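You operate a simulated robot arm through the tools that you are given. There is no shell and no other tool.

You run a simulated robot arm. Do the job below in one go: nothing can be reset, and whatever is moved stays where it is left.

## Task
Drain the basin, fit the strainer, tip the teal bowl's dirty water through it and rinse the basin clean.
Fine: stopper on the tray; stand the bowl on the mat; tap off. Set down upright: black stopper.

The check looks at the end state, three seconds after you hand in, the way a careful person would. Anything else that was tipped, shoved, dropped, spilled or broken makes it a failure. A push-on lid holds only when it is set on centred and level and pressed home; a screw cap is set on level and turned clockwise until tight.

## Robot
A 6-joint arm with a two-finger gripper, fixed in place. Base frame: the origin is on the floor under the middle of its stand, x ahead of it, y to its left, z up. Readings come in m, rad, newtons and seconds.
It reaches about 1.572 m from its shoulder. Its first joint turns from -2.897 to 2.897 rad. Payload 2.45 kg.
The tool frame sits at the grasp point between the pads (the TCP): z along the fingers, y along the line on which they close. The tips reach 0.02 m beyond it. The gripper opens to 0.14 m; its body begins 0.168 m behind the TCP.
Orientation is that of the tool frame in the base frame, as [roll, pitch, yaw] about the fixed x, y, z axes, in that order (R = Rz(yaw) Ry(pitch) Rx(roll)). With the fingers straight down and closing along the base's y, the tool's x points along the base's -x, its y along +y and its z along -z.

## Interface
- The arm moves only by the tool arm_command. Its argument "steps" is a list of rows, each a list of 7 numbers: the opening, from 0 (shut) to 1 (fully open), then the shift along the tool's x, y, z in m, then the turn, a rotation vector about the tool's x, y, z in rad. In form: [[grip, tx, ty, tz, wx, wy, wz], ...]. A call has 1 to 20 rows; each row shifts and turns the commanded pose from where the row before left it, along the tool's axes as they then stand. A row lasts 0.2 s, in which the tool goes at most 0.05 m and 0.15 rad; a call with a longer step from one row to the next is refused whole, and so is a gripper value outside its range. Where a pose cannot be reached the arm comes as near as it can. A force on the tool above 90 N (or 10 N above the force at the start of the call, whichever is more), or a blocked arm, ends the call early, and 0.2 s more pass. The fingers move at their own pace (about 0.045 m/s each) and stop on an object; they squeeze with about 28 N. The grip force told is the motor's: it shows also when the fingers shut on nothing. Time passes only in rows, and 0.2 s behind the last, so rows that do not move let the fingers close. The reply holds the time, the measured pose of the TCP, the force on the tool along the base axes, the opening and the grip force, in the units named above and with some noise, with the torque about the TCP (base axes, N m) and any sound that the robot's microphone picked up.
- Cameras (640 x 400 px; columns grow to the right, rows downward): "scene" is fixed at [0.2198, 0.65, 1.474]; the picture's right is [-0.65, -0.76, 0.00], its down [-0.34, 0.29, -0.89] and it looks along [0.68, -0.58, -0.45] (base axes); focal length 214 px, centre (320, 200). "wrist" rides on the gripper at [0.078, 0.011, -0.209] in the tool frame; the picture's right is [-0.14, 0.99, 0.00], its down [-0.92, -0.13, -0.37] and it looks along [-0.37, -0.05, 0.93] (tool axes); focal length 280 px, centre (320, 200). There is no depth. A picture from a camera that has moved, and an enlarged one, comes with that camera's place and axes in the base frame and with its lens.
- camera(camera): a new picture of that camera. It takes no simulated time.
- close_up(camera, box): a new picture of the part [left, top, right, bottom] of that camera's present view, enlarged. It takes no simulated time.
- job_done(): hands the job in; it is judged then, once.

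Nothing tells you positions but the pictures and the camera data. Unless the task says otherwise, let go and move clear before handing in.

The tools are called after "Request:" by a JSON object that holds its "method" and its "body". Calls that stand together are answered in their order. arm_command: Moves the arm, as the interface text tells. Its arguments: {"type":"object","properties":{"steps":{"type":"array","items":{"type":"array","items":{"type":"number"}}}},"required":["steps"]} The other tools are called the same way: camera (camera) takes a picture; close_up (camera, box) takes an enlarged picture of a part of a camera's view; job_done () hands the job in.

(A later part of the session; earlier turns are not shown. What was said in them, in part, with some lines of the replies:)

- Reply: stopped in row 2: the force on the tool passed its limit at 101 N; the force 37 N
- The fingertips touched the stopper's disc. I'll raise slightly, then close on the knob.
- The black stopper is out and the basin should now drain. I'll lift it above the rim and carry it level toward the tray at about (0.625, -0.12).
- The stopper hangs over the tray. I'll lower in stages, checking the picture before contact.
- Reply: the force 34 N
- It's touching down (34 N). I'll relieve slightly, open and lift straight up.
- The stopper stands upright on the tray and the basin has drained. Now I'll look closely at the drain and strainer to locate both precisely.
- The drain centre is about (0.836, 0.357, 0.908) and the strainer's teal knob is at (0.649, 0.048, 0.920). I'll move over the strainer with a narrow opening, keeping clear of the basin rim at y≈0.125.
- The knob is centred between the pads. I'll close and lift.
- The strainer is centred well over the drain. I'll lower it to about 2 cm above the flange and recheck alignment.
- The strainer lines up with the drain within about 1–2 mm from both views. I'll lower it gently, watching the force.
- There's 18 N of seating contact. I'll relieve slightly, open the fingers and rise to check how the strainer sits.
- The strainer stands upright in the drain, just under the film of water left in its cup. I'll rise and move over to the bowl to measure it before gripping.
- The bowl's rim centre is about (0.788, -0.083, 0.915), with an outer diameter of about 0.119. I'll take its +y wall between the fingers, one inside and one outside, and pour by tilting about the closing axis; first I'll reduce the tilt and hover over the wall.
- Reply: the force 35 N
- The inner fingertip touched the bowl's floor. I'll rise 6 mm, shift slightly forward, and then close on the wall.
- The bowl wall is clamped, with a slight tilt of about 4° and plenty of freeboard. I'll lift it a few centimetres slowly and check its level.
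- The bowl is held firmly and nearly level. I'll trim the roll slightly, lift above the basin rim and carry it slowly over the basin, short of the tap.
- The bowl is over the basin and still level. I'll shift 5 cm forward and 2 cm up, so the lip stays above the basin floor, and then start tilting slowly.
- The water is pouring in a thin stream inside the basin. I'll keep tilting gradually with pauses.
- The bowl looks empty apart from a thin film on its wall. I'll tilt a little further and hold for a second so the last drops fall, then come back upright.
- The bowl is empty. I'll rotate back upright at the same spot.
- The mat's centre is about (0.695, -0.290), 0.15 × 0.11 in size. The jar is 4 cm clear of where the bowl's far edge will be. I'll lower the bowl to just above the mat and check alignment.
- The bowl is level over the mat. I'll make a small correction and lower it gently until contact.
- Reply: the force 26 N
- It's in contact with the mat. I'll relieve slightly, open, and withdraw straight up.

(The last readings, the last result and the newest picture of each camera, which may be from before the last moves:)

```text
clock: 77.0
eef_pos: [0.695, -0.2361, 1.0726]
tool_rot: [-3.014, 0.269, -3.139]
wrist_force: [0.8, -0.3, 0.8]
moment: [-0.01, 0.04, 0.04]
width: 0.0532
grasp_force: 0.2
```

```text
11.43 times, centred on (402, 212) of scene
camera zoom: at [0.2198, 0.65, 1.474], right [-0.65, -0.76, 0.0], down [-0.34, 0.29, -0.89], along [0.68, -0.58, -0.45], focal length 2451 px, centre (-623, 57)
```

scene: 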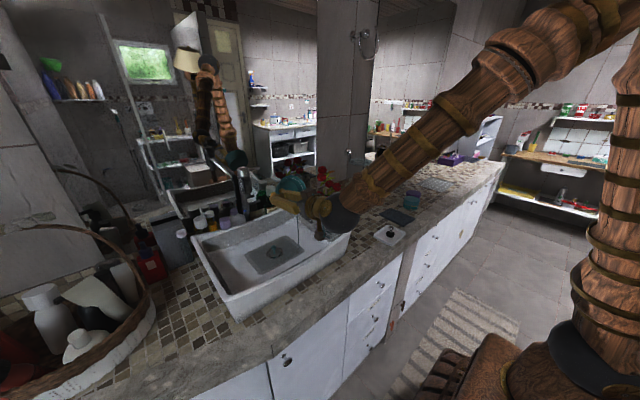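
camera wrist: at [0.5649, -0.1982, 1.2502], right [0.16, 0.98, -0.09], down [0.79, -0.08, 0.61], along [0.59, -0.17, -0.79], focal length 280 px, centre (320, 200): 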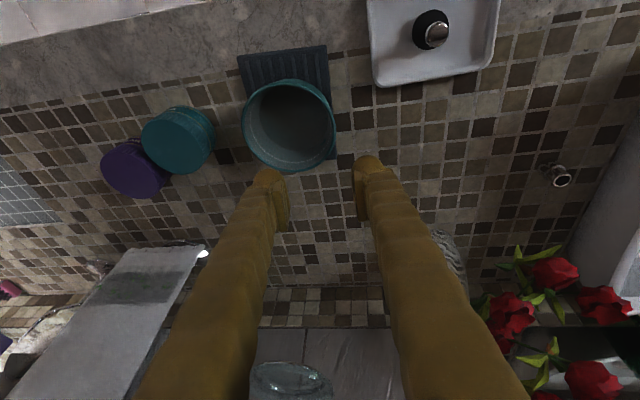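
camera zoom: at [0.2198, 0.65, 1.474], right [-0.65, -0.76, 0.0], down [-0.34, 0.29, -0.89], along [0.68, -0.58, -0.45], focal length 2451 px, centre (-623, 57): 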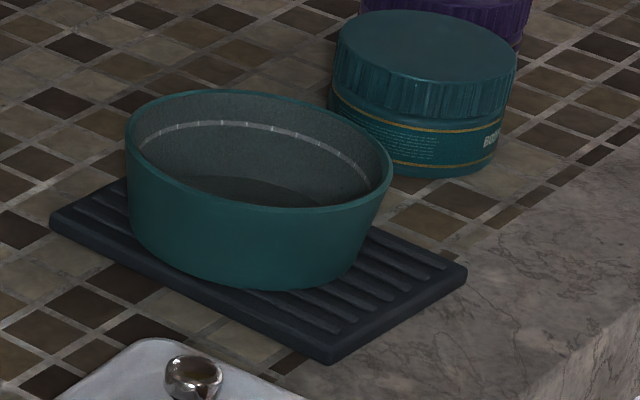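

The bowl stands level on the mat. Next is the tap: I'll level the roll, rise, and go look closely at its lever.

Request:
{"method": "arm_command", "body": {"steps": [[0.3, -0.0104, -0.0049, -0.0383, 0, 0, 0], [0.2, -0.0104, -0.0049, -0.0383, 0, 0, 0], [0.1, -0.0104, -0.0049, -0.0383, 0, 0, 0], [0, -0.0104, -0.0049, -0.0383, 0, 0, 0], [0, -0.0104, -0.0049, -0.0383, -0.127, 0, 0], [0, 0, 0.045, 0, 0, 0, 0], [0, 0, 0.045, 0, 0, 0, 0], [0, 0, 0.045, 0, 0, 0, 0], [0, 0, 0.045, 0, 0, 0, 0], [0, 0, 0.045, 0, 0, 0, 0], [0, 0, 0.045, 0, 0, 0, 0], [0, 0, 0.045, 0, 0, 0, 0], [0, 0, 0.045, 0, 0, 0, 0], [0, 0, 0.045, 0, 0, 0, 0], [0, 0, 0.045, 0, 0, 0, 0], [0, 0, 0.045, 0, 0, 0, 0], [0, 0, 0.03, 0, 0, 0, 0], [0, 0, 0, 0, 0, 0, 0]]}}

Request:
{"method": "camera", "body": {"camera": "wrist"}}

Request:
{"method": "close_up", "body": {"camera": "scene", "box": [215, 140, 285, 210]}}

```text
clock: 80.8
eef_pos: [0.6942, 0.2878, 1.2714]
tool_rot: [-3.14, 0.269, -3.14]
wrist_force: [0.1, -0.1, -0.1]
moment: [-0.01, -0.03, 0.02]
width: 0.0001
grasp_force: 28.0
```

```text
taken
camera wrist: at [0.562, 0.2995, 1.453], right [0.13, 0.99, 0.04], down [0.79, -0.13, 0.6], along [0.6, -0.05, -0.8], focal length 280 px, centre (320, 200)
```

wrist: 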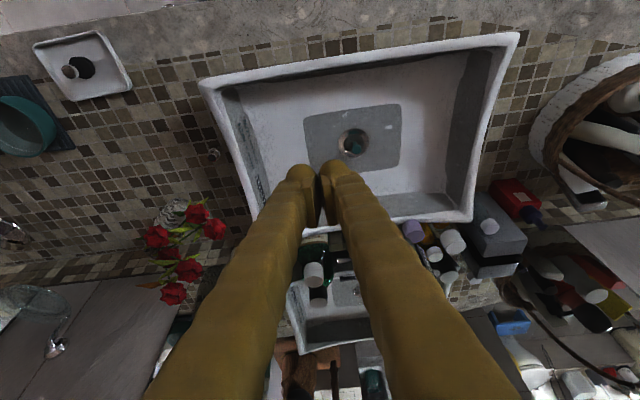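

```text
5.71 times, centred on (250, 175) of scene
camera zoom: at [0.2198, 0.65, 1.474], right [-0.65, -0.76, 0.0], down [-0.34, 0.29, -0.89], along [0.68, -0.58, -0.45], focal length 1226 px, centre (720, 343)
```

zoom: 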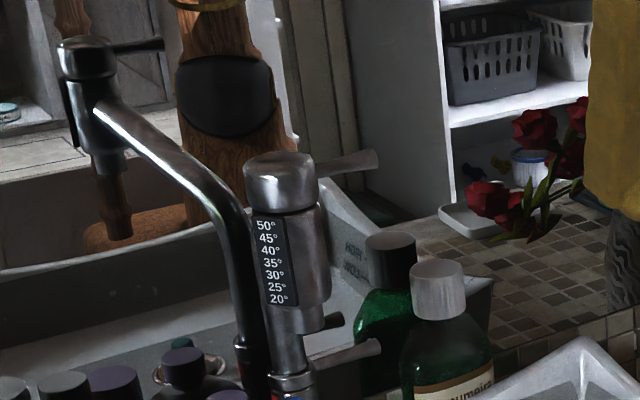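

Request:
{"method": "arm_command", "body": {"steps": [[0, 0, -0.045, 0, 0, 0, 0], [0, 0, -0.045, 0, 0, 0, 0], [0, 0, -0.045, 0, 0, 0, 0], [0, 0, 0, 0, 0, 0, 0]]}}

Request:
{"method": "camera", "body": {"camera": "wrist"}}

Request:
{"method": "close_up", "body": {"camera": "wrist", "box": [450, 180, 620, 340]}}

```text
clock: 81.8
eef_pos: [0.6945, 0.1553, 1.2725]
tool_rot: [-3.14, 0.269, -3.14]
wrist_force: [-0.5, -0.1, 0.2]
moment: [-0.04, -0.01, -0.02]
width: 0.0
grasp_force: 27.2
```

```text
taken
camera wrist: at [0.5627, 0.1647, 1.4526], right [0.13, 0.99, 0.04], down [0.79, -0.13, 0.6], along [0.6, -0.05, -0.8], focal length 280 px, centre (320, 200)
```

wrist: 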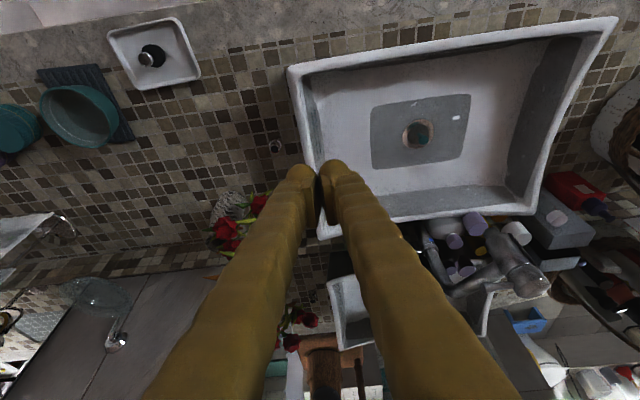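

```text
2.50 times, centred on (535, 260) of wrist
camera zoom: at [0.5627, 0.1647, 1.4526], right [0.13, 0.99, 0.04], down [0.79, -0.13, 0.6], along [0.6, -0.05, -0.8], focal length 701 px, centre (-218, 50)
```

zoom: 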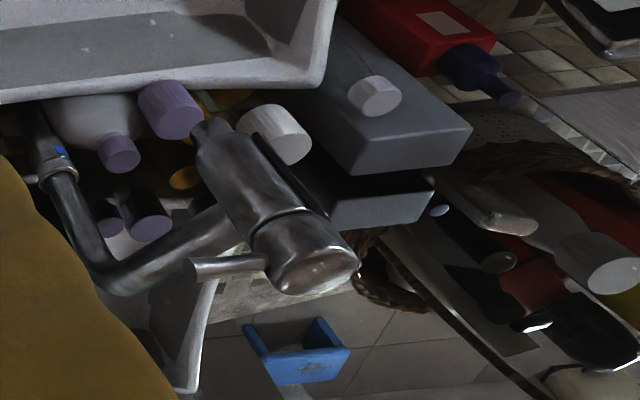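

The tap is clear now: the column and elbow lead to a vertical head, with a lever on its top cap pointing to -y. I'll straighten the tool, raise it and yaw it 90° so the fingers can straddle the lever like a fork.

Request:
{"method": "arm_command", "body": {"steps": [[0, 0, 0, -0.04, 0, 0.135, 0], [0, 0, 0, -0.04, 0, 0.134, 0], [0, 0, 0, -0.03, 0, 0, 0], [0, 0, 0, 0, 0, 0, -0.143], [0, 0, 0, 0, 0, 0, -0.143], [0, 0, 0, 0, 0, 0, -0.143], [0, 0, 0, 0, 0, 0, -0.143], [0, 0, 0, 0, 0, 0, -0.143], [0, 0, 0, 0, 0, 0, -0.143], [0, 0, 0, 0, 0, 0, -0.143], [0, 0, 0, 0, 0, 0, -0.143], [0, 0, 0, 0, 0, 0, -0.143], [0, 0, 0, 0, 0, 0, -0.143], [0, 0, 0, 0, 0, 0, -0.141], [0, 0, 0, 0, 0, 0, 0]]}}

Request:
{"method": "camera", "body": {"camera": "wrist"}}

Request:
{"method": "camera", "body": {"camera": "scene"}}

```text
clock: 85.0
eef_pos: [0.6773, 0.1532, 1.3808]
tool_rot: [3.139, -0.002, -1.57]
wrist_force: [-0.8, 0.3, 0.3]
moment: [0.0, -0.01, -0.02]
width: 0.0
grasp_force: 28.2
```

```text
taken
camera wrist: at [0.6664, 0.0765, 1.5888], right [-0.99, 0.14, 0.0], down [0.13, 0.92, 0.37], along [0.05, 0.36, -0.93], focal length 280 px, centre (320, 200)
```

wrist: 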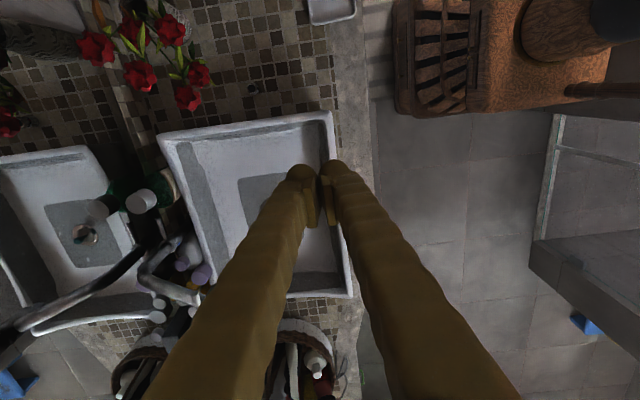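

```text
taken
```

scene: 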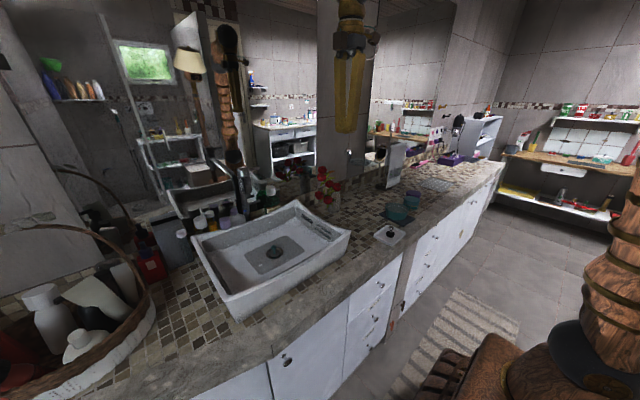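

Request:
{"method": "arm_command", "body": {"steps": [[0.3, -0.0245, -0.0376, 0.004, 0, 0, 0], [0.3, -0.0245, -0.0376, 0.004, 0, 0, 0], [0.3, -0.0245, -0.0376, 0.004, 0, 0, 0], [0.3, -0.0245, -0.0376, 0.004, 0, 0, 0], [0.3, -0.0245, -0.0376, 0.004, 0, 0, 0], [0.3, -0.0245, -0.0376, 0.004, 0, 0, 0], [0.3, 0, 0, 0, 0, 0, 0]]}}

Request:
{"method": "camera", "body": {"camera": "wrist"}}

Request:
{"method": "close_up", "body": {"camera": "wrist", "box": [250, 120, 400, 260]}}

Request:
{"method": "close_up", "body": {"camera": "scene", "box": [210, 110, 310, 210]}}

```text
clock: 86.7
eef_pos: [0.9029, 0.302, 1.3557]
tool_rot: [3.14, -0.002, -1.571]
wrist_force: [-0.2, -0.1, 0.2]
moment: [-0.01, -0.03, -0.01]
width: 0.0423
grasp_force: 0.0
```

```text
taken
camera wrist: at [0.8919, 0.224, 1.5638], right [-0.99, 0.14, 0.0], down [0.13, 0.92, 0.37], along [0.05, 0.36, -0.93], focal length 280 px, centre (320, 200)
```

wrist: 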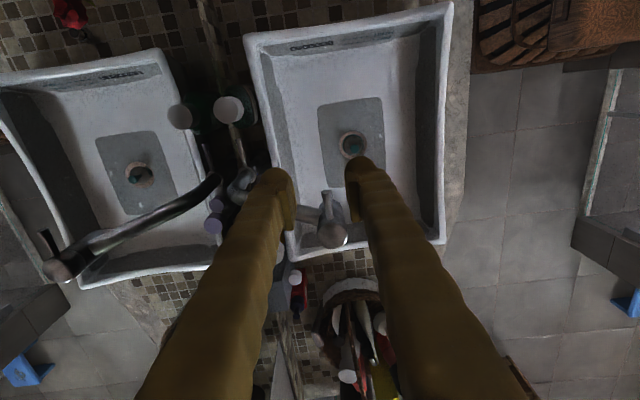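

```text
2.86 times, centred on (325, 190) of wrist
camera zoom: at [0.8919, 0.224, 1.5638], right [-0.99, 0.14, 0.0], down [0.13, 0.92, 0.37], along [0.05, 0.36, -0.93], focal length 801 px, centre (306, 229)
```

zoom: 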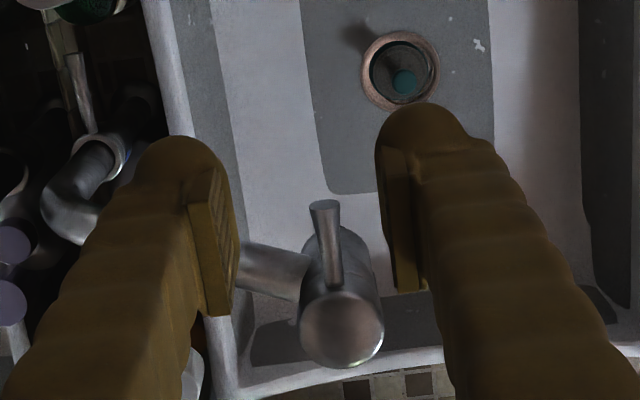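

```text
4.00 times, centred on (260, 160) of scene
camera zoom: at [0.2198, 0.65, 1.474], right [-0.65, -0.76, 0.0], down [-0.34, 0.29, -0.89], along [0.68, -0.58, -0.45], focal length 858 px, centre (560, 360)
```

zoom: 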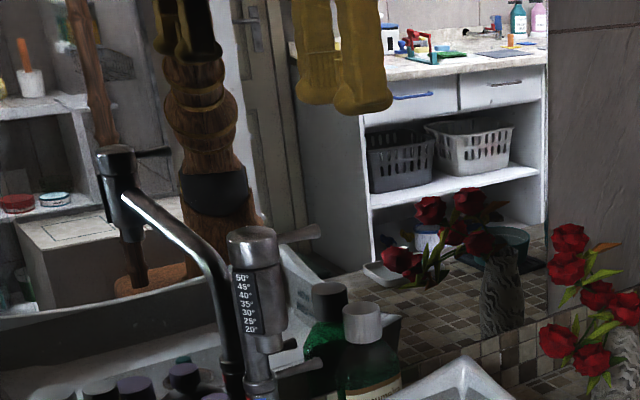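

Seen from above, the cap axis is about (0.900, 0.398) and the lever end about (0.901, 0.341). I'll lower the open fingers so they straddle the lever end without touching the cap.

Request:
{"method": "arm_command", "body": {"steps": [[0.3, -0.044, 0.002, 0, 0, 0, 0], [0.3, 0, 0, 0.04, 0, 0, 0], [0.3, 0, 0, 0.035, 0, 0, 0], [0.3, 0, 0, 0, 0, 0, 0]]}}

Request:
{"method": "close_up", "body": {"camera": "wrist", "box": [240, 120, 400, 260]}}

Request:
{"method": "close_up", "body": {"camera": "scene", "box": [220, 130, 300, 200]}}

```text
clock: 87.7
eef_pos: [0.9011, 0.3454, 1.2796]
tool_rot: [3.141, -0.002, -1.572]
wrist_force: [0.8, -0.1, 0.2]
moment: [-0.01, 0.01, -0.01]
width: 0.0421
grasp_force: 0.1
```

```text
2.86 times, centred on (320, 190) of wrist
camera zoom: at [0.8906, 0.2674, 1.4883], right [-0.99, 0.14, 0.0], down [0.13, 0.92, 0.37], along [0.05, 0.36, -0.93], focal length 801 px, centre (320, 229)
```

zoom: 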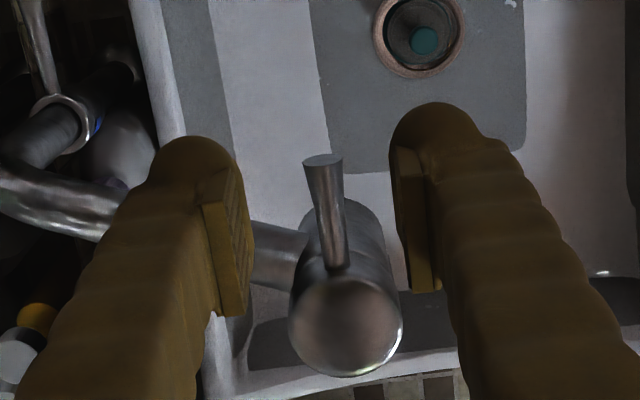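

```text
5.71 times, centred on (260, 165) of scene
camera zoom: at [0.2198, 0.65, 1.474], right [-0.65, -0.76, 0.0], down [-0.34, 0.29, -0.89], along [0.68, -0.58, -0.45], focal length 1226 px, centre (663, 400)
```

zoom: 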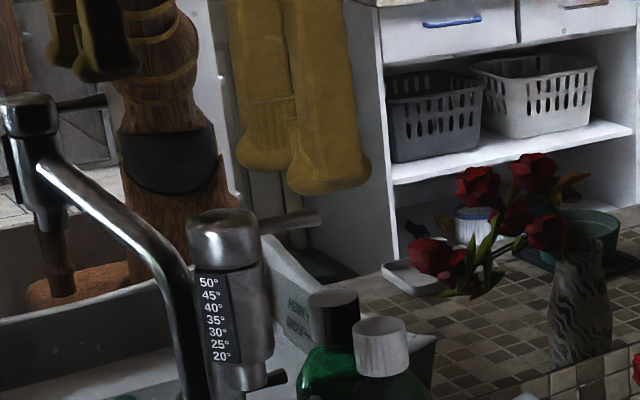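

Request:
{"method": "arm_command", "body": {"steps": [[0.3, 0, 0, 0.022, 0, 0, 0], [0.3, 0, 0, 0.022, 0, 0, 0], [0.3, 0, 0, 0, 0, 0, 0]]}}

Request:
{"method": "close_up", "body": {"camera": "wrist", "box": [240, 120, 400, 260]}}

Request:
{"method": "close_up", "body": {"camera": "scene", "box": [220, 130, 300, 200]}}

```text
clock: 88.5
eef_pos: [0.9006, 0.3452, 1.2347]
tool_rot: [3.14, 0.0, -1.57]
wrist_force: [1.0, -0.1, -0.4]
moment: [0.01, -0.03, 0.0]
width: 0.0419
grasp_force: 0.0
```

```text
2.86 times, centred on (320, 190) of wrist
camera zoom: at [0.89, 0.267, 1.4445], right [-0.99, 0.14, 0.0], down [0.13, 0.92, 0.37], along [0.05, 0.36, -0.93], focal length 801 px, centre (320, 229)
```

zoom: 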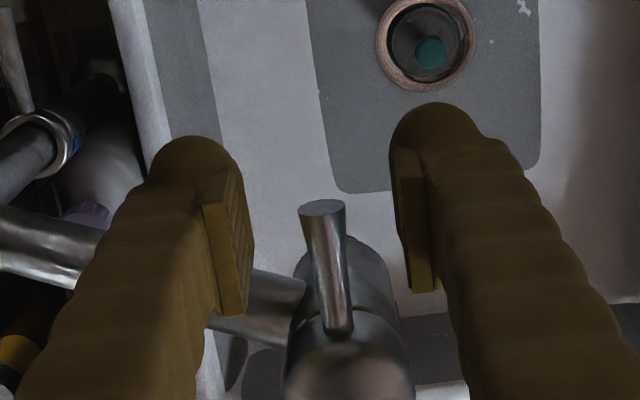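

```text
5.71 times, centred on (260, 165) of scene
camera zoom: at [0.2198, 0.65, 1.474], right [-0.65, -0.76, 0.0], down [-0.34, 0.29, -0.89], along [0.68, -0.58, -0.45], focal length 1226 px, centre (663, 400)
```

zoom: 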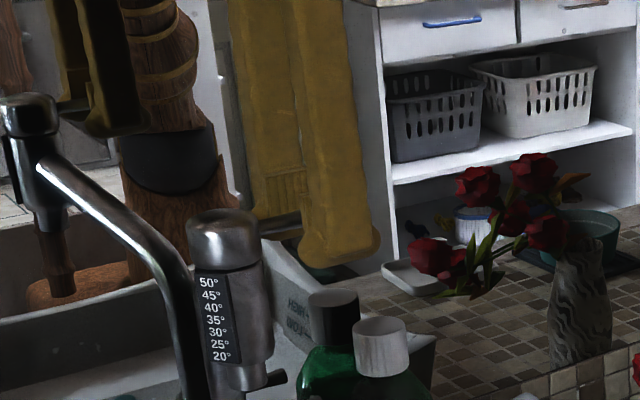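

The lever sits between the fingers. I'll test it gently toward the robot (-x), watching force and sound.

Request:
{"method": "arm_command", "body": {"steps": [[0.3, 0, 0.01, 0, 0, 0, 0], [0.3, 0, 0.006, 0, 0, 0, 0], [0.3, 0, 0.005, 0, 0, 0, 0], [0.3, 0, 0, 0, 0, 0, 0]]}}

Request:
{"method": "close_up", "body": {"camera": "wrist", "box": [240, 120, 400, 260]}}

```text
clock: 89.5
eef_pos: [0.8797, 0.3444, 1.2361]
tool_rot: [3.14, -0.002, -1.569]
wrist_force: [1.2, 0.3, -0.6]
moment: [0.01, 0.03, -0.02]
width: 0.0422
grasp_force: 0.1
```

```text
2.86 times, centred on (320, 190) of wrist
camera zoom: at [0.8688, 0.2674, 1.4454], right [-0.99, 0.14, 0.0], down [0.13, 0.92, 0.37], along [0.05, 0.36, -0.93], focal length 801 px, centre (320, 229)
```

zoom: 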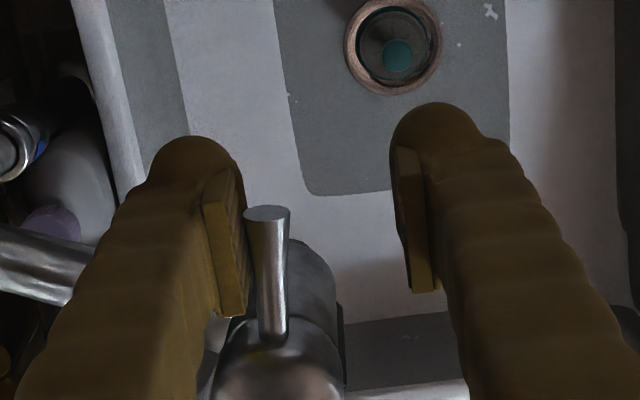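

Request:
{"method": "arm_command", "body": {"steps": [[0.3, 0, 0.005, 0, 0, 0, 0], [0.3, 0, 0.005, 0, 0, 0, 0], [0.3, 0, 0, 0, 0, 0, 0]]}}

Request:
{"method": "close_up", "body": {"camera": "wrist", "box": [240, 120, 400, 260]}}

Request:
{"method": "close_up", "body": {"camera": "scene", "box": [210, 140, 310, 270]}}

```text
clock: 90.2
eef_pos: [0.8695, 0.3443, 1.2369]
tool_rot: [3.14, -0.002, -1.57]
wrist_force: [-0.3, 0.0, 0.6]
moment: [0.01, 0.0, 0.01]
width: 0.0419
grasp_force: 0.1
```

```text
2.86 times, centred on (320, 190) of wrist
camera zoom: at [0.859, 0.2672, 1.4453], right [-0.99, 0.14, 0.0], down [0.13, 0.92, 0.37], along [0.05, 0.36, -0.93], focal length 801 px, centre (320, 229)
```

zoom: 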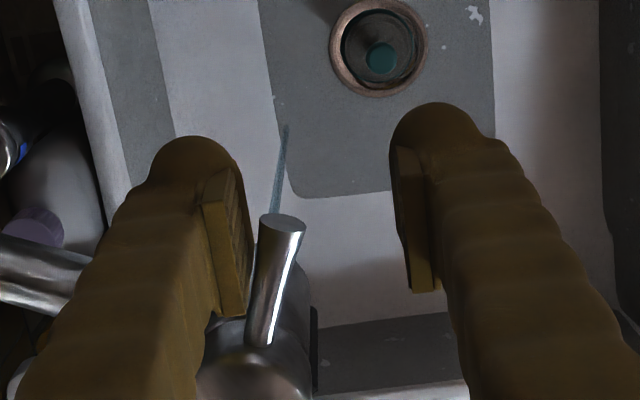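

```text
3.08 times, centred on (260, 205) of scene
camera zoom: at [0.2198, 0.65, 1.474], right [-0.65, -0.76, 0.0], down [-0.34, 0.29, -0.89], along [0.68, -0.58, -0.45], focal length 660 px, centre (505, 185)
```

zoom: 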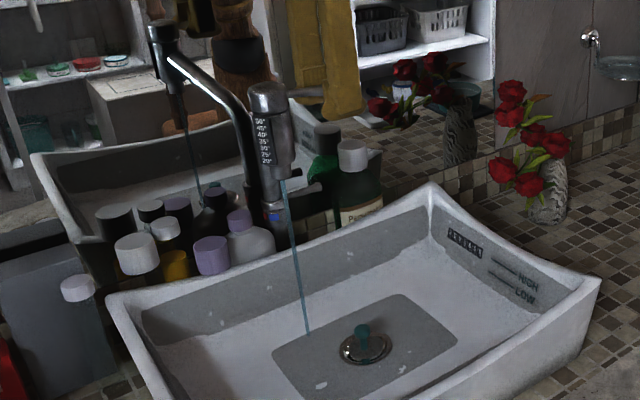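

Turning the lever toward the robot opens the tap, and a thin stream now falls into the basin. I'll open it further for a better rinse and watch the level.

Request:
{"method": "arm_command", "body": {"steps": [[0.3, 0, 0.007, 0, 0, 0, 0], [0.3, 0, 0.007, 0, 0, 0, 0], [0.3, 0, 0.006, 0, 0, 0, 0], [0.3, 0, 0, 0, 0, 0, 0]]}}

Request:
{"method": "close_up", "body": {"camera": "wrist", "box": [240, 120, 400, 260]}}

Request:
{"method": "close_up", "body": {"camera": "scene", "box": [200, 150, 340, 290]}}

```text
clock: 91.2
eef_pos: [0.8495, 0.3449, 1.2368]
tool_rot: [3.141, -0.003, -1.57]
wrist_force: [0.1, 0.3, 0.6]
moment: [0.03, 0.02, 0.02]
width: 0.0423
grasp_force: 0.1
```

```text
2.86 times, centred on (320, 190) of wrist
camera zoom: at [0.8389, 0.2674, 1.4454], right [-0.99, 0.14, 0.0], down [0.13, 0.92, 0.37], along [0.05, 0.36, -0.93], focal length 801 px, centre (320, 229)
```

zoom: 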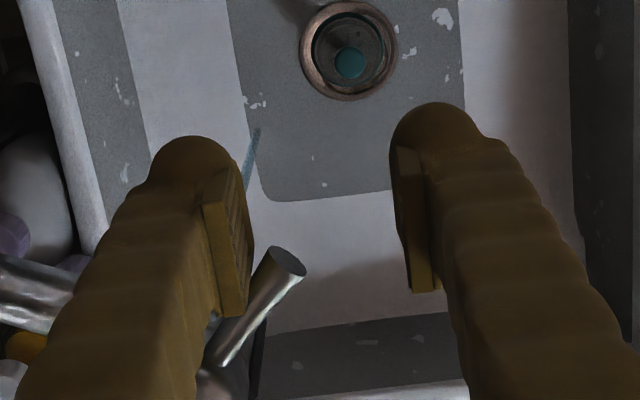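

```text
2.86 times, centred on (270, 220) of scene
camera zoom: at [0.2198, 0.65, 1.474], right [-0.65, -0.76, 0.0], down [-0.34, 0.29, -0.89], along [0.68, -0.58, -0.45], focal length 613 px, centre (463, 143)
```

zoom: 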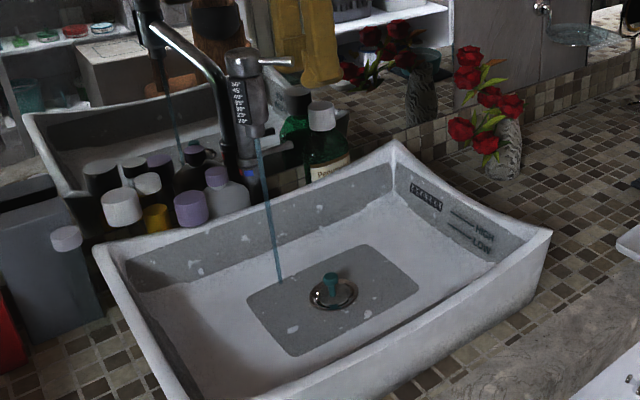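

The grey film is breaking up as the water runs. I'll open a bit more and let it rinse while monitoring.

Request:
{"method": "arm_command", "body": {"steps": [[0.3, 0, 0.006, 0, 0, 0, 0], [0.3, 0, 0.006, 0, 0, 0, 0], [0.3, 0, 0, 0, 0, 0, 0], [0.3, 0, 0, 0, 0, 0, 0], [0.3, 0, 0, 0, 0, 0, 0], [0.3, 0, 0, 0, 0, 0, 0], [0.3, 0, 0, 0, 0, 0, 0], [0.3, 0, 0, 0, 0, 0, 0], [0.3, 0, 0, 0, 0, 0, 0], [0.3, 0, 0, 0, 0, 0, 0], [0.3, 0, 0, 0, 0, 0, 0], [0.3, 0, 0, 0, 0, 0, 0], [0.3, 0, 0, 0, 0, 0, 0], [0.3, 0, 0, 0, 0, 0, 0]]}}

Request:
{"method": "close_up", "body": {"camera": "wrist", "box": [240, 120, 400, 260]}}

Request:
{"method": "close_up", "body": {"camera": "scene", "box": [200, 150, 340, 290]}}

```text
clock: 94.2
eef_pos: [0.838, 0.3455, 1.2363]
tool_rot: [3.14, -0.001, -1.57]
wrist_force: [0.4, -0.4, 0.5]
moment: [0.0, -0.01, -0.02]
width: 0.0421
grasp_force: 0.0
```

```text
2.86 times, centred on (320, 190) of wrist
camera zoom: at [0.8273, 0.2676, 1.4455], right [-0.99, 0.14, 0.0], down [0.13, 0.92, 0.37], along [0.05, 0.36, -0.93], focal length 801 px, centre (320, 229)
```

zoom: 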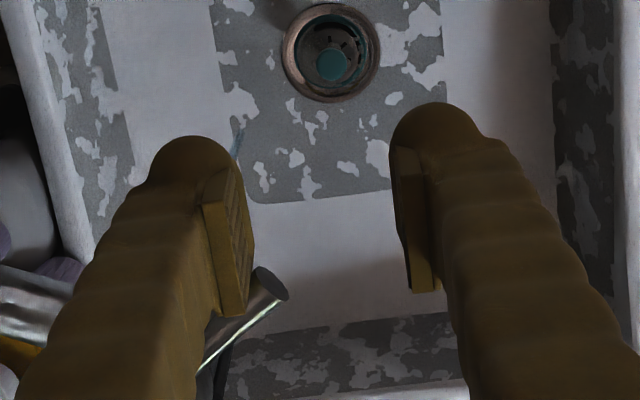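

```text
2.86 times, centred on (270, 220) of scene
camera zoom: at [0.2198, 0.65, 1.474], right [-0.65, -0.76, 0.0], down [-0.34, 0.29, -0.89], along [0.68, -0.58, -0.45], focal length 613 px, centre (463, 143)
```

zoom: 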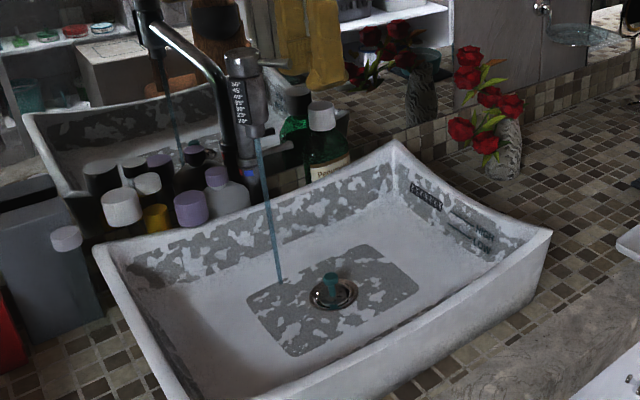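

Rinsing works well and nothing is overflowing. I'll keep the water running.

Request:
{"method": "arm_command", "body": {"steps": [[0.3, 0, 0, 0, 0, 0, 0], [0.3, 0, 0, 0, 0, 0, 0], [0.3, 0, 0, 0, 0, 0, 0], [0.3, 0, 0, 0, 0, 0, 0], [0.3, 0, 0, 0, 0, 0, 0], [0.3, 0, 0, 0, 0, 0, 0], [0.3, 0, 0, 0, 0, 0, 0], [0.3, 0, 0, 0, 0, 0, 0], [0.3, 0, 0, 0, 0, 0, 0], [0.3, 0, 0, 0, 0, 0, 0], [0.3, 0, 0, 0, 0, 0, 0], [0.3, 0, 0, 0, 0, 0, 0], [0.3, 0, 0, 0, 0, 0, 0], [0.3, 0, 0, 0, 0, 0, 0], [0.3, 0, 0, 0, 0, 0, 0], [0.3, 0, 0, 0, 0, 0, 0], [0.3, 0, 0, 0, 0, 0, 0], [0.3, 0, 0, 0, 0, 0, 0], [0.3, 0, 0, 0, 0, 0, 0], [0.3, 0, 0, 0, 0, 0, 0]]}}

Request:
{"method": "close_up", "body": {"camera": "scene", "box": [200, 150, 340, 290]}}

Request:
{"method": "camera", "body": {"camera": "wrist"}}

```text
clock: 98.5
eef_pos: [0.8381, 0.3458, 1.2364]
tool_rot: [3.141, -0.002, -1.572]
wrist_force: [0.5, -0.1, -0.9]
moment: [-0.01, 0.05, 0.01]
width: 0.0418
grasp_force: 0.1
```

```text
2.86 times, centred on (270, 220) of scene
camera zoom: at [0.2198, 0.65, 1.474], right [-0.65, -0.76, 0.0], down [-0.34, 0.29, -0.89], along [0.68, -0.58, -0.45], focal length 613 px, centre (463, 143)
```

zoom: 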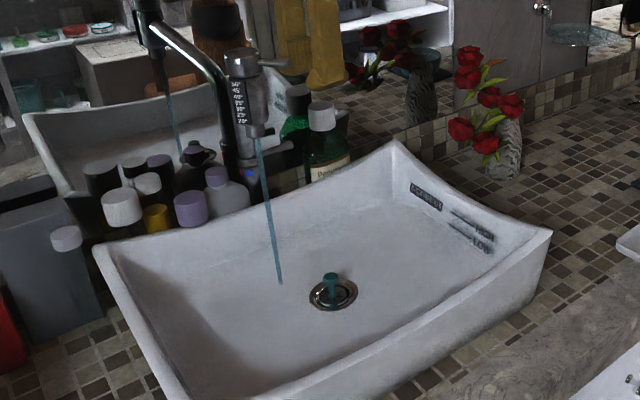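

```text
taken
camera wrist: at [0.8273, 0.2676, 1.4455], right [-0.99, 0.14, 0.0], down [0.13, 0.92, 0.37], along [0.05, 0.36, -0.93], focal length 280 px, centre (320, 200)
```

wrist: 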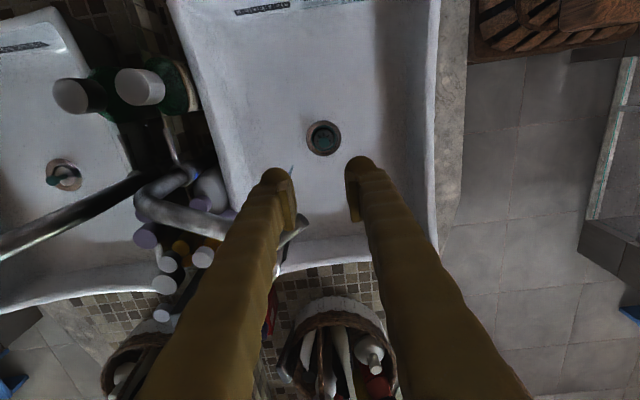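

The film is gone. I'll check closely for residue before closing the tap.

Request:
{"method": "close_up", "body": {"camera": "scene", "box": [215, 195, 335, 285]}}

Request:
{"method": "close_up", "body": {"camera": "wrist", "box": [260, 90, 380, 190]}}

```text
4.44 times, centred on (275, 240) of scene
camera zoom: at [0.2198, 0.65, 1.474], right [-0.65, -0.76, 0.0], down [-0.34, 0.29, -0.89], along [0.68, -0.58, -0.45], focal length 953 px, centre (520, 22)
```

zoom: 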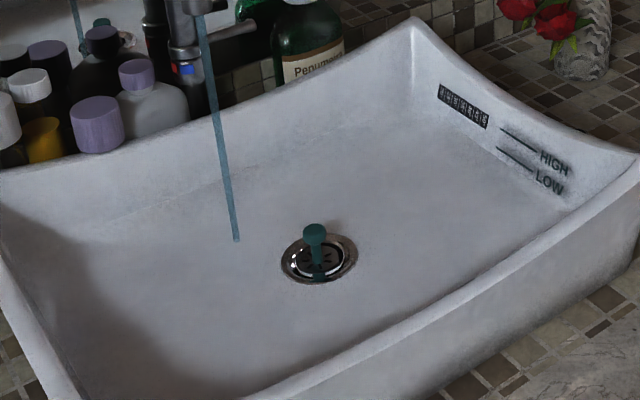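

```text
4.00 times, centred on (320, 140) of wrist
camera zoom: at [0.8273, 0.2676, 1.4455], right [-0.99, 0.14, 0.0], down [0.13, 0.92, 0.37], along [0.05, 0.36, -0.93], focal length 1122 px, centre (320, 440)
```

zoom: 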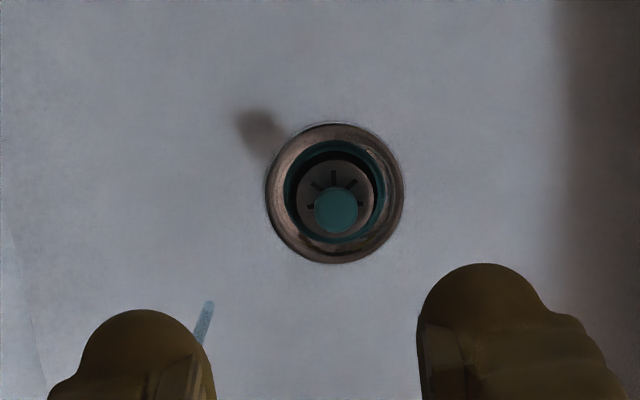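

The basin is clean and the strainer sits centred. I'll lift the fork off the lever, close the fingers, and come down on the robot side of the lever to push it shut.

Request:
{"method": "arm_command", "body": {"steps": [[0.3, 0, 0, -0.03, 0, 0, 0], [0.3, 0, 0, -0.03, 0, 0, 0], [0.15, -0.0145, 0.024, 0, 0, 0, 0], [0, 0, 0.024, 0, 0, 0, 0], [0, 0, 0, 0, 0, 0, 0], [0, 0, 0, 0, 0, 0, 0]]}}

Request:
{"method": "close_up", "body": {"camera": "wrist", "box": [200, 120, 400, 290]}}

Request:
{"method": "close_up", "body": {"camera": "scene", "box": [220, 130, 300, 210]}}

```text
clock: 99.8
eef_pos: [0.7892, 0.359, 1.2967]
tool_rot: [3.138, -0.001, -1.57]
wrist_force: [-0.3, 0.6, -0.5]
moment: [0.03, 0.01, -0.01]
width: 0.0002
grasp_force: 28.0
```

```text
2.35 times, centred on (300, 205) of wrist
camera zoom: at [0.7788, 0.2816, 1.5054], right [-0.99, 0.14, 0.0], down [0.13, 0.92, 0.37], along [0.05, 0.36, -0.93], focal length 660 px, centre (367, 188)
```

zoom: 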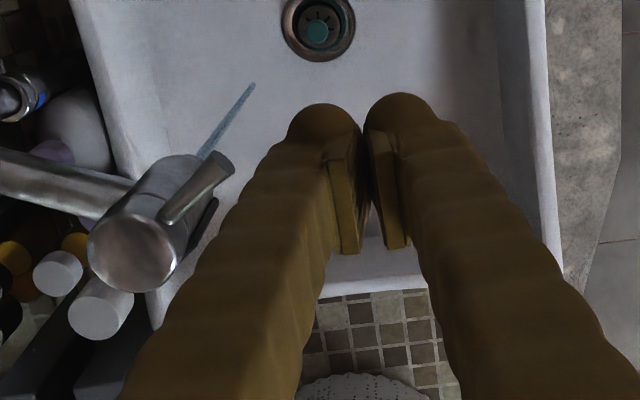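

```text
5.00 times, centred on (260, 170) of scene
camera zoom: at [0.2198, 0.65, 1.474], right [-0.65, -0.76, 0.0], down [-0.34, 0.29, -0.89], along [0.68, -0.58, -0.45], focal length 1072 px, centre (620, 350)
```

zoom: 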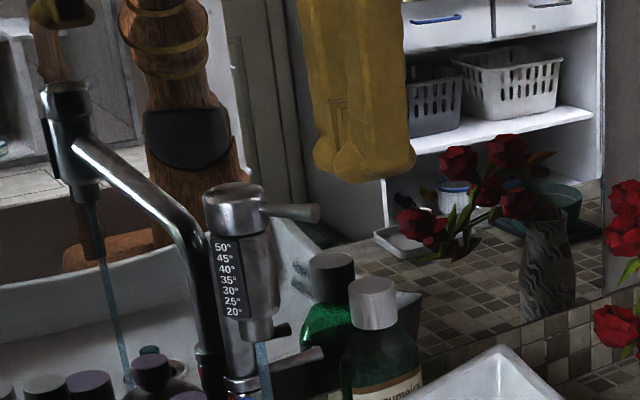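

Request:
{"method": "arm_command", "body": {"steps": [[0, 0, 0, 0.03, 0, 0, 0], [0, 0, 0, 0.03, 0, 0, 0], [0, 0, -0.012, 0, 0, 0, 0], [0, 0, -0.012, 0, 0, 0, 0], [0, 0, -0.01, 0, 0, 0, 0], [0, 0, 0, 0, 0, 0, 0]]}}

Request:
{"method": "close_up", "body": {"camera": "wrist", "box": [200, 120, 400, 290]}}

Request:
{"method": "close_up", "body": {"camera": "scene", "box": [220, 130, 300, 210]}}

```text
clock: 101.2
eef_pos: [0.8237, 0.3595, 1.2361]
tool_rot: [3.14, -0.002, -1.571]
wrist_force: [-3.6, -1.5, 1.6]
moment: [-0.02, -0.01, -0.07]
width: 0.0
grasp_force: 28.1
```

```text
2.35 times, centred on (300, 205) of wrist
camera zoom: at [0.8129, 0.2819, 1.4457], right [-0.99, 0.14, 0.0], down [0.13, 0.92, 0.37], along [0.05, 0.36, -0.93], focal length 660 px, centre (367, 188)
```

zoom: 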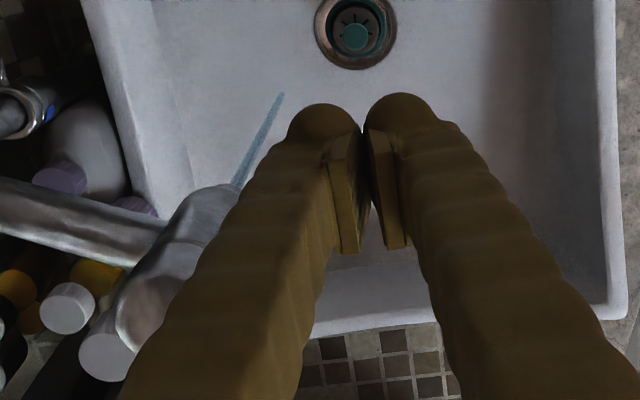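

```text
5.00 times, centred on (260, 170) of scene
camera zoom: at [0.2198, 0.65, 1.474], right [-0.65, -0.76, 0.0], down [-0.34, 0.29, -0.89], along [0.68, -0.58, -0.45], focal length 1072 px, centre (620, 350)
```

zoom: 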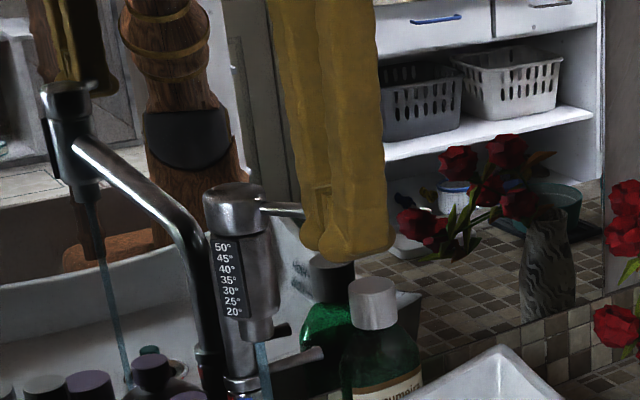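

Request:
{"method": "arm_command", "body": {"steps": [[0, 0, -0.007, 0, 0, 0, 0], [0, 0.002, -0.007, 0, 0, 0, 0], [0, 0.002, -0.007, 0, 0, 0, 0], [0, 0, 0, 0, 0, 0, 0]]}}

Request:
{"method": "close_up", "body": {"camera": "scene", "box": [220, 130, 300, 210]}}

Request:
{"method": "close_up", "body": {"camera": "wrist", "box": [200, 120, 400, 290]}}

```text
clock: 102.2
eef_pos: [0.8455, 0.3563, 1.2347]
tool_rot: [-3.141, -0.002, -1.572]
wrist_force: [-0.7, -0.6, 0.4]
moment: [0.01, 0.0, -0.01]
width: 0.0002
grasp_force: 27.7
```

```text
5.00 times, centred on (260, 170) of scene
camera zoom: at [0.2198, 0.65, 1.474], right [-0.65, -0.76, 0.0], down [-0.34, 0.29, -0.89], along [0.68, -0.58, -0.45], focal length 1072 px, centre (620, 350)
```

zoom: 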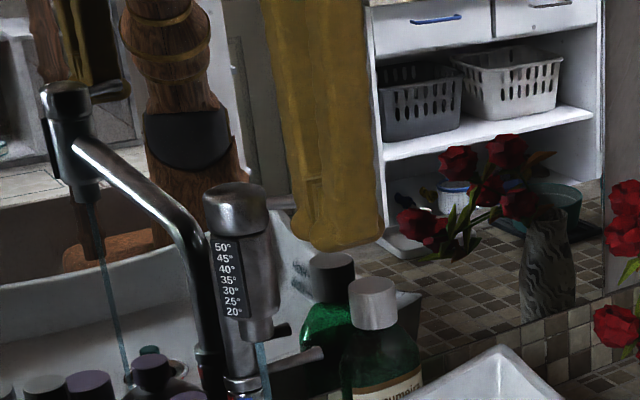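

```text
2.35 times, centred on (300, 205) of wrist
camera zoom: at [0.8339, 0.2778, 1.4453], right [-0.99, 0.14, 0.0], down [0.13, 0.92, 0.37], along [0.05, 0.36, -0.93], focal length 660 px, centre (367, 188)
```

zoom: 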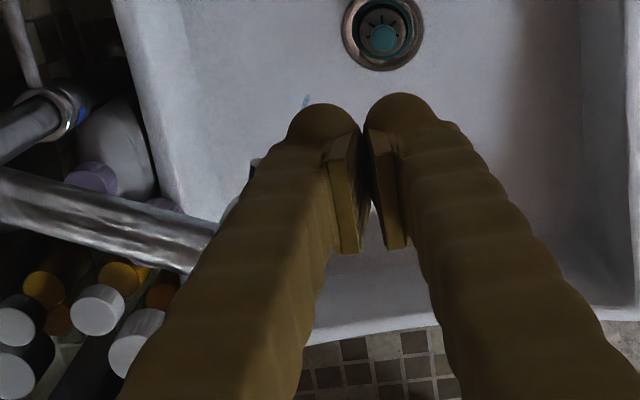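

Request:
{"method": "arm_command", "body": {"steps": [[0, 0.001, -0.006, 0, 0, 0, 0], [0, 0.001, -0.006, 0, 0, 0, 0], [0, 0, -0.005, 0, 0, 0, 0], [0, 0, 0, 0, 0, 0, 0]]}}

Request:
{"method": "close_up", "body": {"camera": "scene", "box": [210, 130, 310, 250]}}

```text
clock: 103.2
eef_pos: [0.861, 0.3545, 1.2361]
tool_rot: [-3.142, 0.0, -1.57]
wrist_force: [0.9, 0.1, 0.7]
moment: [0.0, 0.04, 0.0]
width: 0.0
grasp_force: 27.9
```

```text
3.33 times, centred on (260, 190) of scene
camera zoom: at [0.2198, 0.65, 1.474], right [-0.65, -0.76, 0.0], down [-0.34, 0.29, -0.89], along [0.68, -0.58, -0.45], focal length 715 px, centre (520, 233)
```

zoom: 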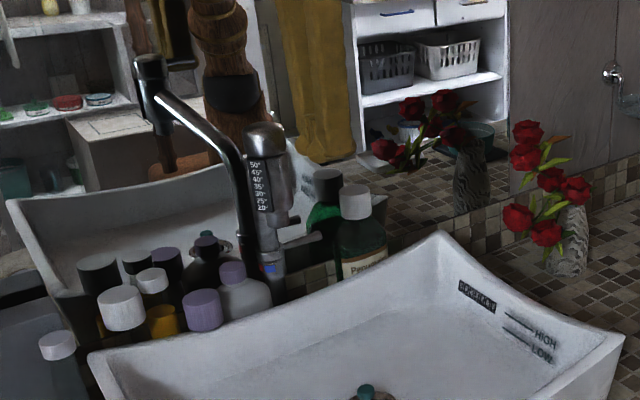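

The stream has stopped. I'll nudge slightly further to make sure the lever is on its off stop.

Request:
{"method": "arm_command", "body": {"steps": [[0, 0, -0.003, 0, 0, 0, 0], [0, 0, -0.002, 0, 0, 0, 0], [0, 0, 0, 0, 0, 0, 0]]}}

Request:
{"method": "close_up", "body": {"camera": "scene", "box": [210, 130, 310, 250]}}

```text
clock: 104.0
eef_pos: [0.8669, 0.3538, 1.2364]
tool_rot: [3.141, -0.001, -1.571]
wrist_force: [-0.1, 0.1, -0.8]
moment: [0.03, 0.0, 0.02]
width: 0.0002
grasp_force: 27.9
```

```text
3.33 times, centred on (260, 190) of scene
camera zoom: at [0.2198, 0.65, 1.474], right [-0.65, -0.76, 0.0], down [-0.34, 0.29, -0.89], along [0.68, -0.58, -0.45], focal length 715 px, centre (520, 233)
```

zoom: 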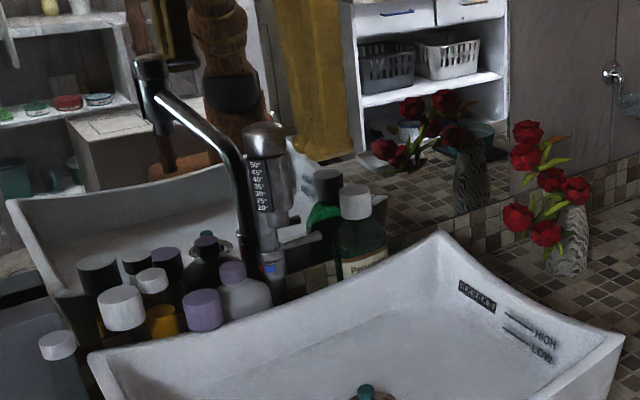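

No stream is visible and the lever is back where it started. I'll back away and up, then inspect everything.

Request:
{"method": "arm_command", "body": {"steps": [[0, 0, 0.015, 0, 0, 0, 0], [0, 0, 0.015, -0.02, 0, 0, 0], [0, 0, 0.01, -0.045, 0, 0, 0], [0, 0.02, 0.0, -0.04, 0, 0, 0], [0, 0.03, 0, -0.03, 0, 0, 0], [0, 0, 0, 0, 0, 0, 0]]}}

Request:
{"method": "camera", "body": {"camera": "wrist"}}

Request:
{"method": "close_up", "body": {"camera": "scene", "box": [210, 140, 290, 210]}}

Request:
{"method": "close_up", "body": {"camera": "scene", "box": [190, 150, 350, 290]}}

```text
clock: 105.5
eef_pos: [0.827, 0.3031, 1.3716]
tool_rot: [3.139, -0.001, -1.572]
wrist_force: [-0.1, -0.7, 0.2]
moment: [-0.02, -0.03, 0.0]
width: 0.0002
grasp_force: 28.1
```

```text
taken
camera wrist: at [0.8167, 0.2262, 1.581], right [-0.99, 0.14, 0.0], down [0.13, 0.92, 0.37], along [0.05, 0.36, -0.93], focal length 280 px, centre (320, 200)
```

wrist: 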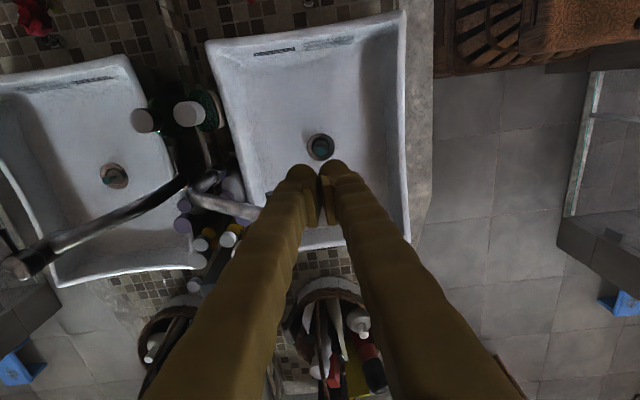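

```text
5.71 times, centred on (250, 175) of scene
camera zoom: at [0.2198, 0.65, 1.474], right [-0.65, -0.76, 0.0], down [-0.34, 0.29, -0.89], along [0.68, -0.58, -0.45], focal length 1226 px, centre (720, 343)
```

zoom: 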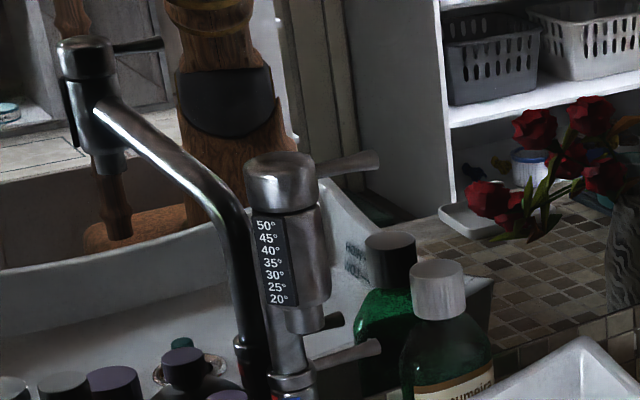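

```text
2.86 times, centred on (270, 220) of scene
camera zoom: at [0.2198, 0.65, 1.474], right [-0.65, -0.76, 0.0], down [-0.34, 0.29, -0.89], along [0.68, -0.58, -0.45], focal length 613 px, centre (463, 143)
```

zoom: 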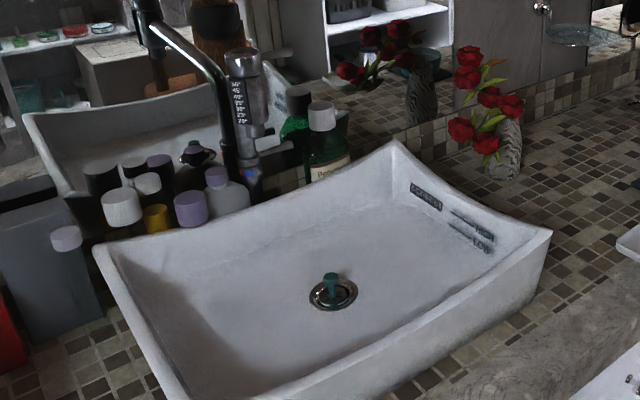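

Request:
{"method": "close_up", "body": {"camera": "scene", "box": [350, 190, 430, 250]}}

Request:
{"method": "close_up", "body": {"camera": "scene", "box": [383, 195, 423, 225]}}

Request:
{"method": "close_up", "body": {"camera": "scene", "box": [250, 225, 300, 260]}}

Request:
{"method": "camera", "body": {"camera": "scene"}}

```text
6.67 times, centred on (390, 220) of scene
camera zoom: at [0.2198, 0.65, 1.474], right [-0.65, -0.76, 0.0], down [-0.34, 0.29, -0.89], along [0.68, -0.58, -0.45], focal length 1430 px, centre (-147, 67)
```

zoom: 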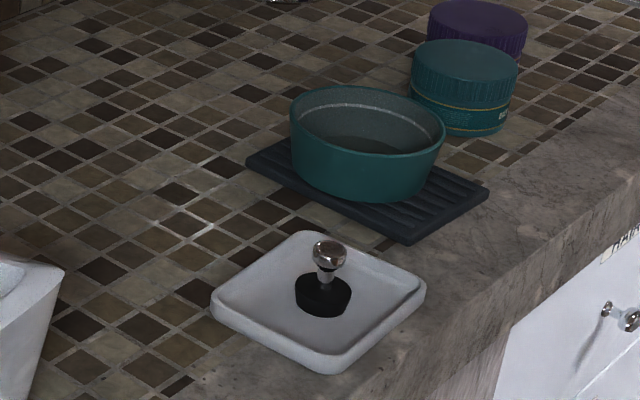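

```text
13.33 times, centred on (403, 210) of scene
camera zoom: at [0.2198, 0.65, 1.474], right [-0.65, -0.76, 0.0], down [-0.34, 0.29, -0.89], along [0.68, -0.58, -0.45], focal length 2860 px, centre (-787, 67)
```

zoom: 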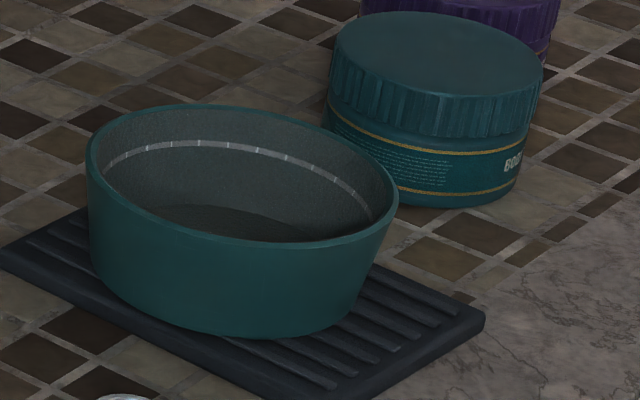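

```text
11.43 times, centred on (275, 242) of scene
camera zoom: at [0.2198, 0.65, 1.474], right [-0.65, -0.76, 0.0], down [-0.34, 0.29, -0.89], along [0.68, -0.58, -0.45], focal length 2451 px, centre (834, -286)
```

zoom: 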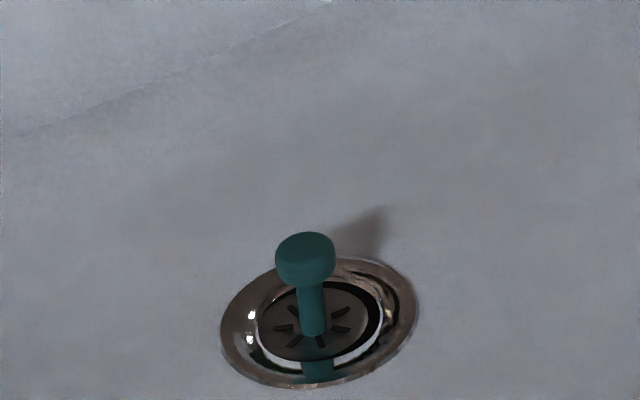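

```text
taken
```

scene: 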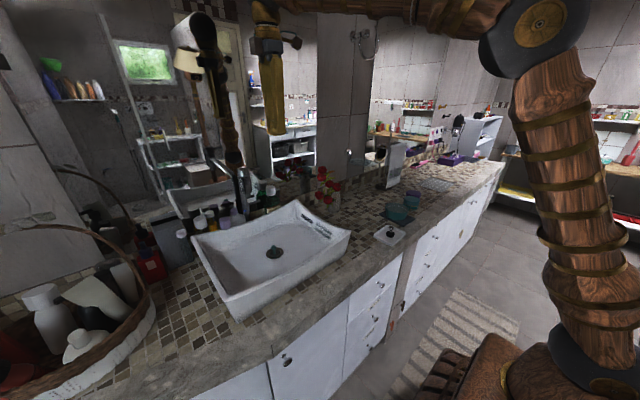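

Everything looks in place: stopper upright on the tray, bowl on the mat, strainer centred in the drain, basin clean and tap off. I'll move the arm clear and do a final check from the wrist camera.

Request:
{"method": "arm_command", "body": {"steps": [[0, 0.0125, 0.0375, -0.01, 0, 0, 0], [0, 0.0125, 0.0375, -0.01, 0, 0, 0], [0, 0.0125, 0.0375, -0.01, 0, 0, 0], [0.2, 0.0125, 0.0375, -0.01, 0, 0, 0], [0.4, 0.0125, 0.0375, -0.01, 0, 0, 0], [0.5, 0.0125, 0.0375, -0.01, 0, 0, 0], [0.5, 0.0125, 0.0375, -0.01, 0, 0, 0], [0.5, 0, 0, 0, 0, 0, 0], [0.5, 0, 0, 0, 0, 0, 0], [0.5, 0, 0, 0, 0, 0, 0], [0.5, 0, 0, 0, 0, 0, 0], [0.5, 0, 0, 0, 0, 0, 0]]}}

Request:
{"method": "camera", "body": {"camera": "wrist"}}

Request:
{"method": "close_up", "body": {"camera": "scene", "box": [180, 140, 440, 310]}}

Request:
{"method": "close_up", "body": {"camera": "scene", "box": [225, 165, 275, 250]}}

```text
clock: 108.0
eef_pos: [0.5643, 0.2154, 1.4438]
tool_rot: [3.141, -0.002, -1.572]
wrist_force: [-0.4, 0.1, 0.4]
moment: [0.03, -0.01, 0.04]
width: 0.07
grasp_force: 0.1
```

```text
taken
camera wrist: at [0.5531, 0.1386, 1.6524], right [-0.99, 0.14, 0.0], down [0.13, 0.92, 0.37], along [0.05, 0.36, -0.93], focal length 280 px, centre (320, 200)
```

wrist: 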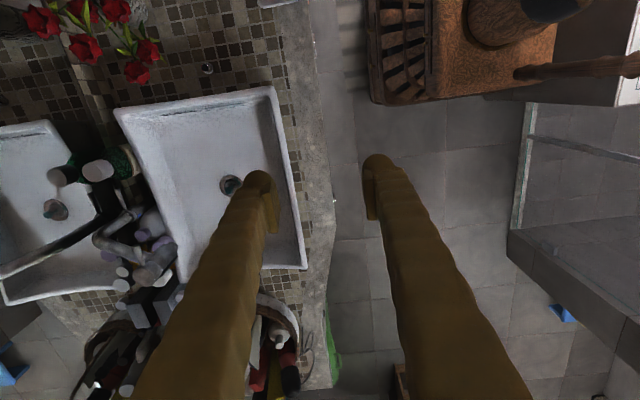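

```text
2.35 times, centred on (310, 225) of scene
camera zoom: at [0.2198, 0.65, 1.474], right [-0.65, -0.76, 0.0], down [-0.34, 0.29, -0.89], along [0.68, -0.58, -0.45], focal length 505 px, centre (344, 141)
```

zoom: 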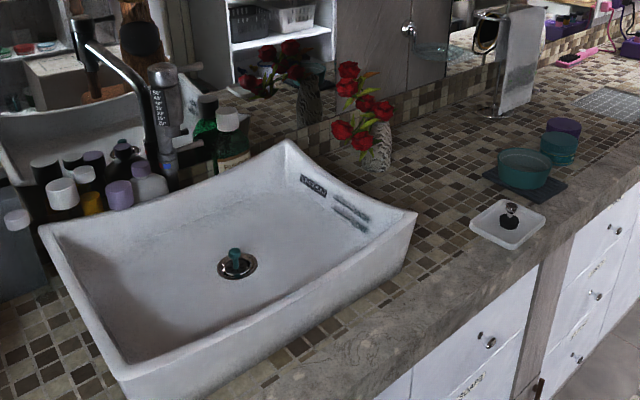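

```text
4.71 times, centred on (250, 208) of scene
camera zoom: at [0.2198, 0.65, 1.474], right [-0.65, -0.76, 0.0], down [-0.34, 0.29, -0.89], along [0.68, -0.58, -0.45], focal length 1009 px, centre (649, 165)
```

zoom: 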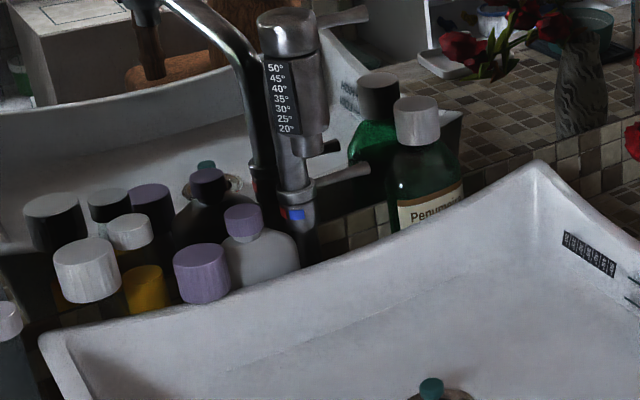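

The basin is drained and clean, the strainer is in the drain and the tap is off with no stream. The stopper stands upright on the tray, the empty bowl is on the mat and the arm is clear. Handing in.

Request:
{"method": "job_done", "body": {}}

```text
The job is handed in.
```

The job is handed in, and every step you asked for is done. I saw no spills on the counter in the pictures.

- **Stopper:** pulled from the drain and set upright on the white tray.
- **Strainer:** lowered into the drain. It touched bottom at about 18 N and sits centred.
- **Teal bowl:** tipped out over the basin so the dirty water drained through the strainer, then stood on the dark mat. Its base clears the nearest mat edge by roughly 2 mm on my estimate. A thin grey film remains inside the bowl, since I only emptied it.
- **Basin:** rinsed with the tap until the grey film was gone. A close look showed no residue.
- **Tap:** off, with no stream. I never felt an end stop when closing it, so I left the lever close to where it started.
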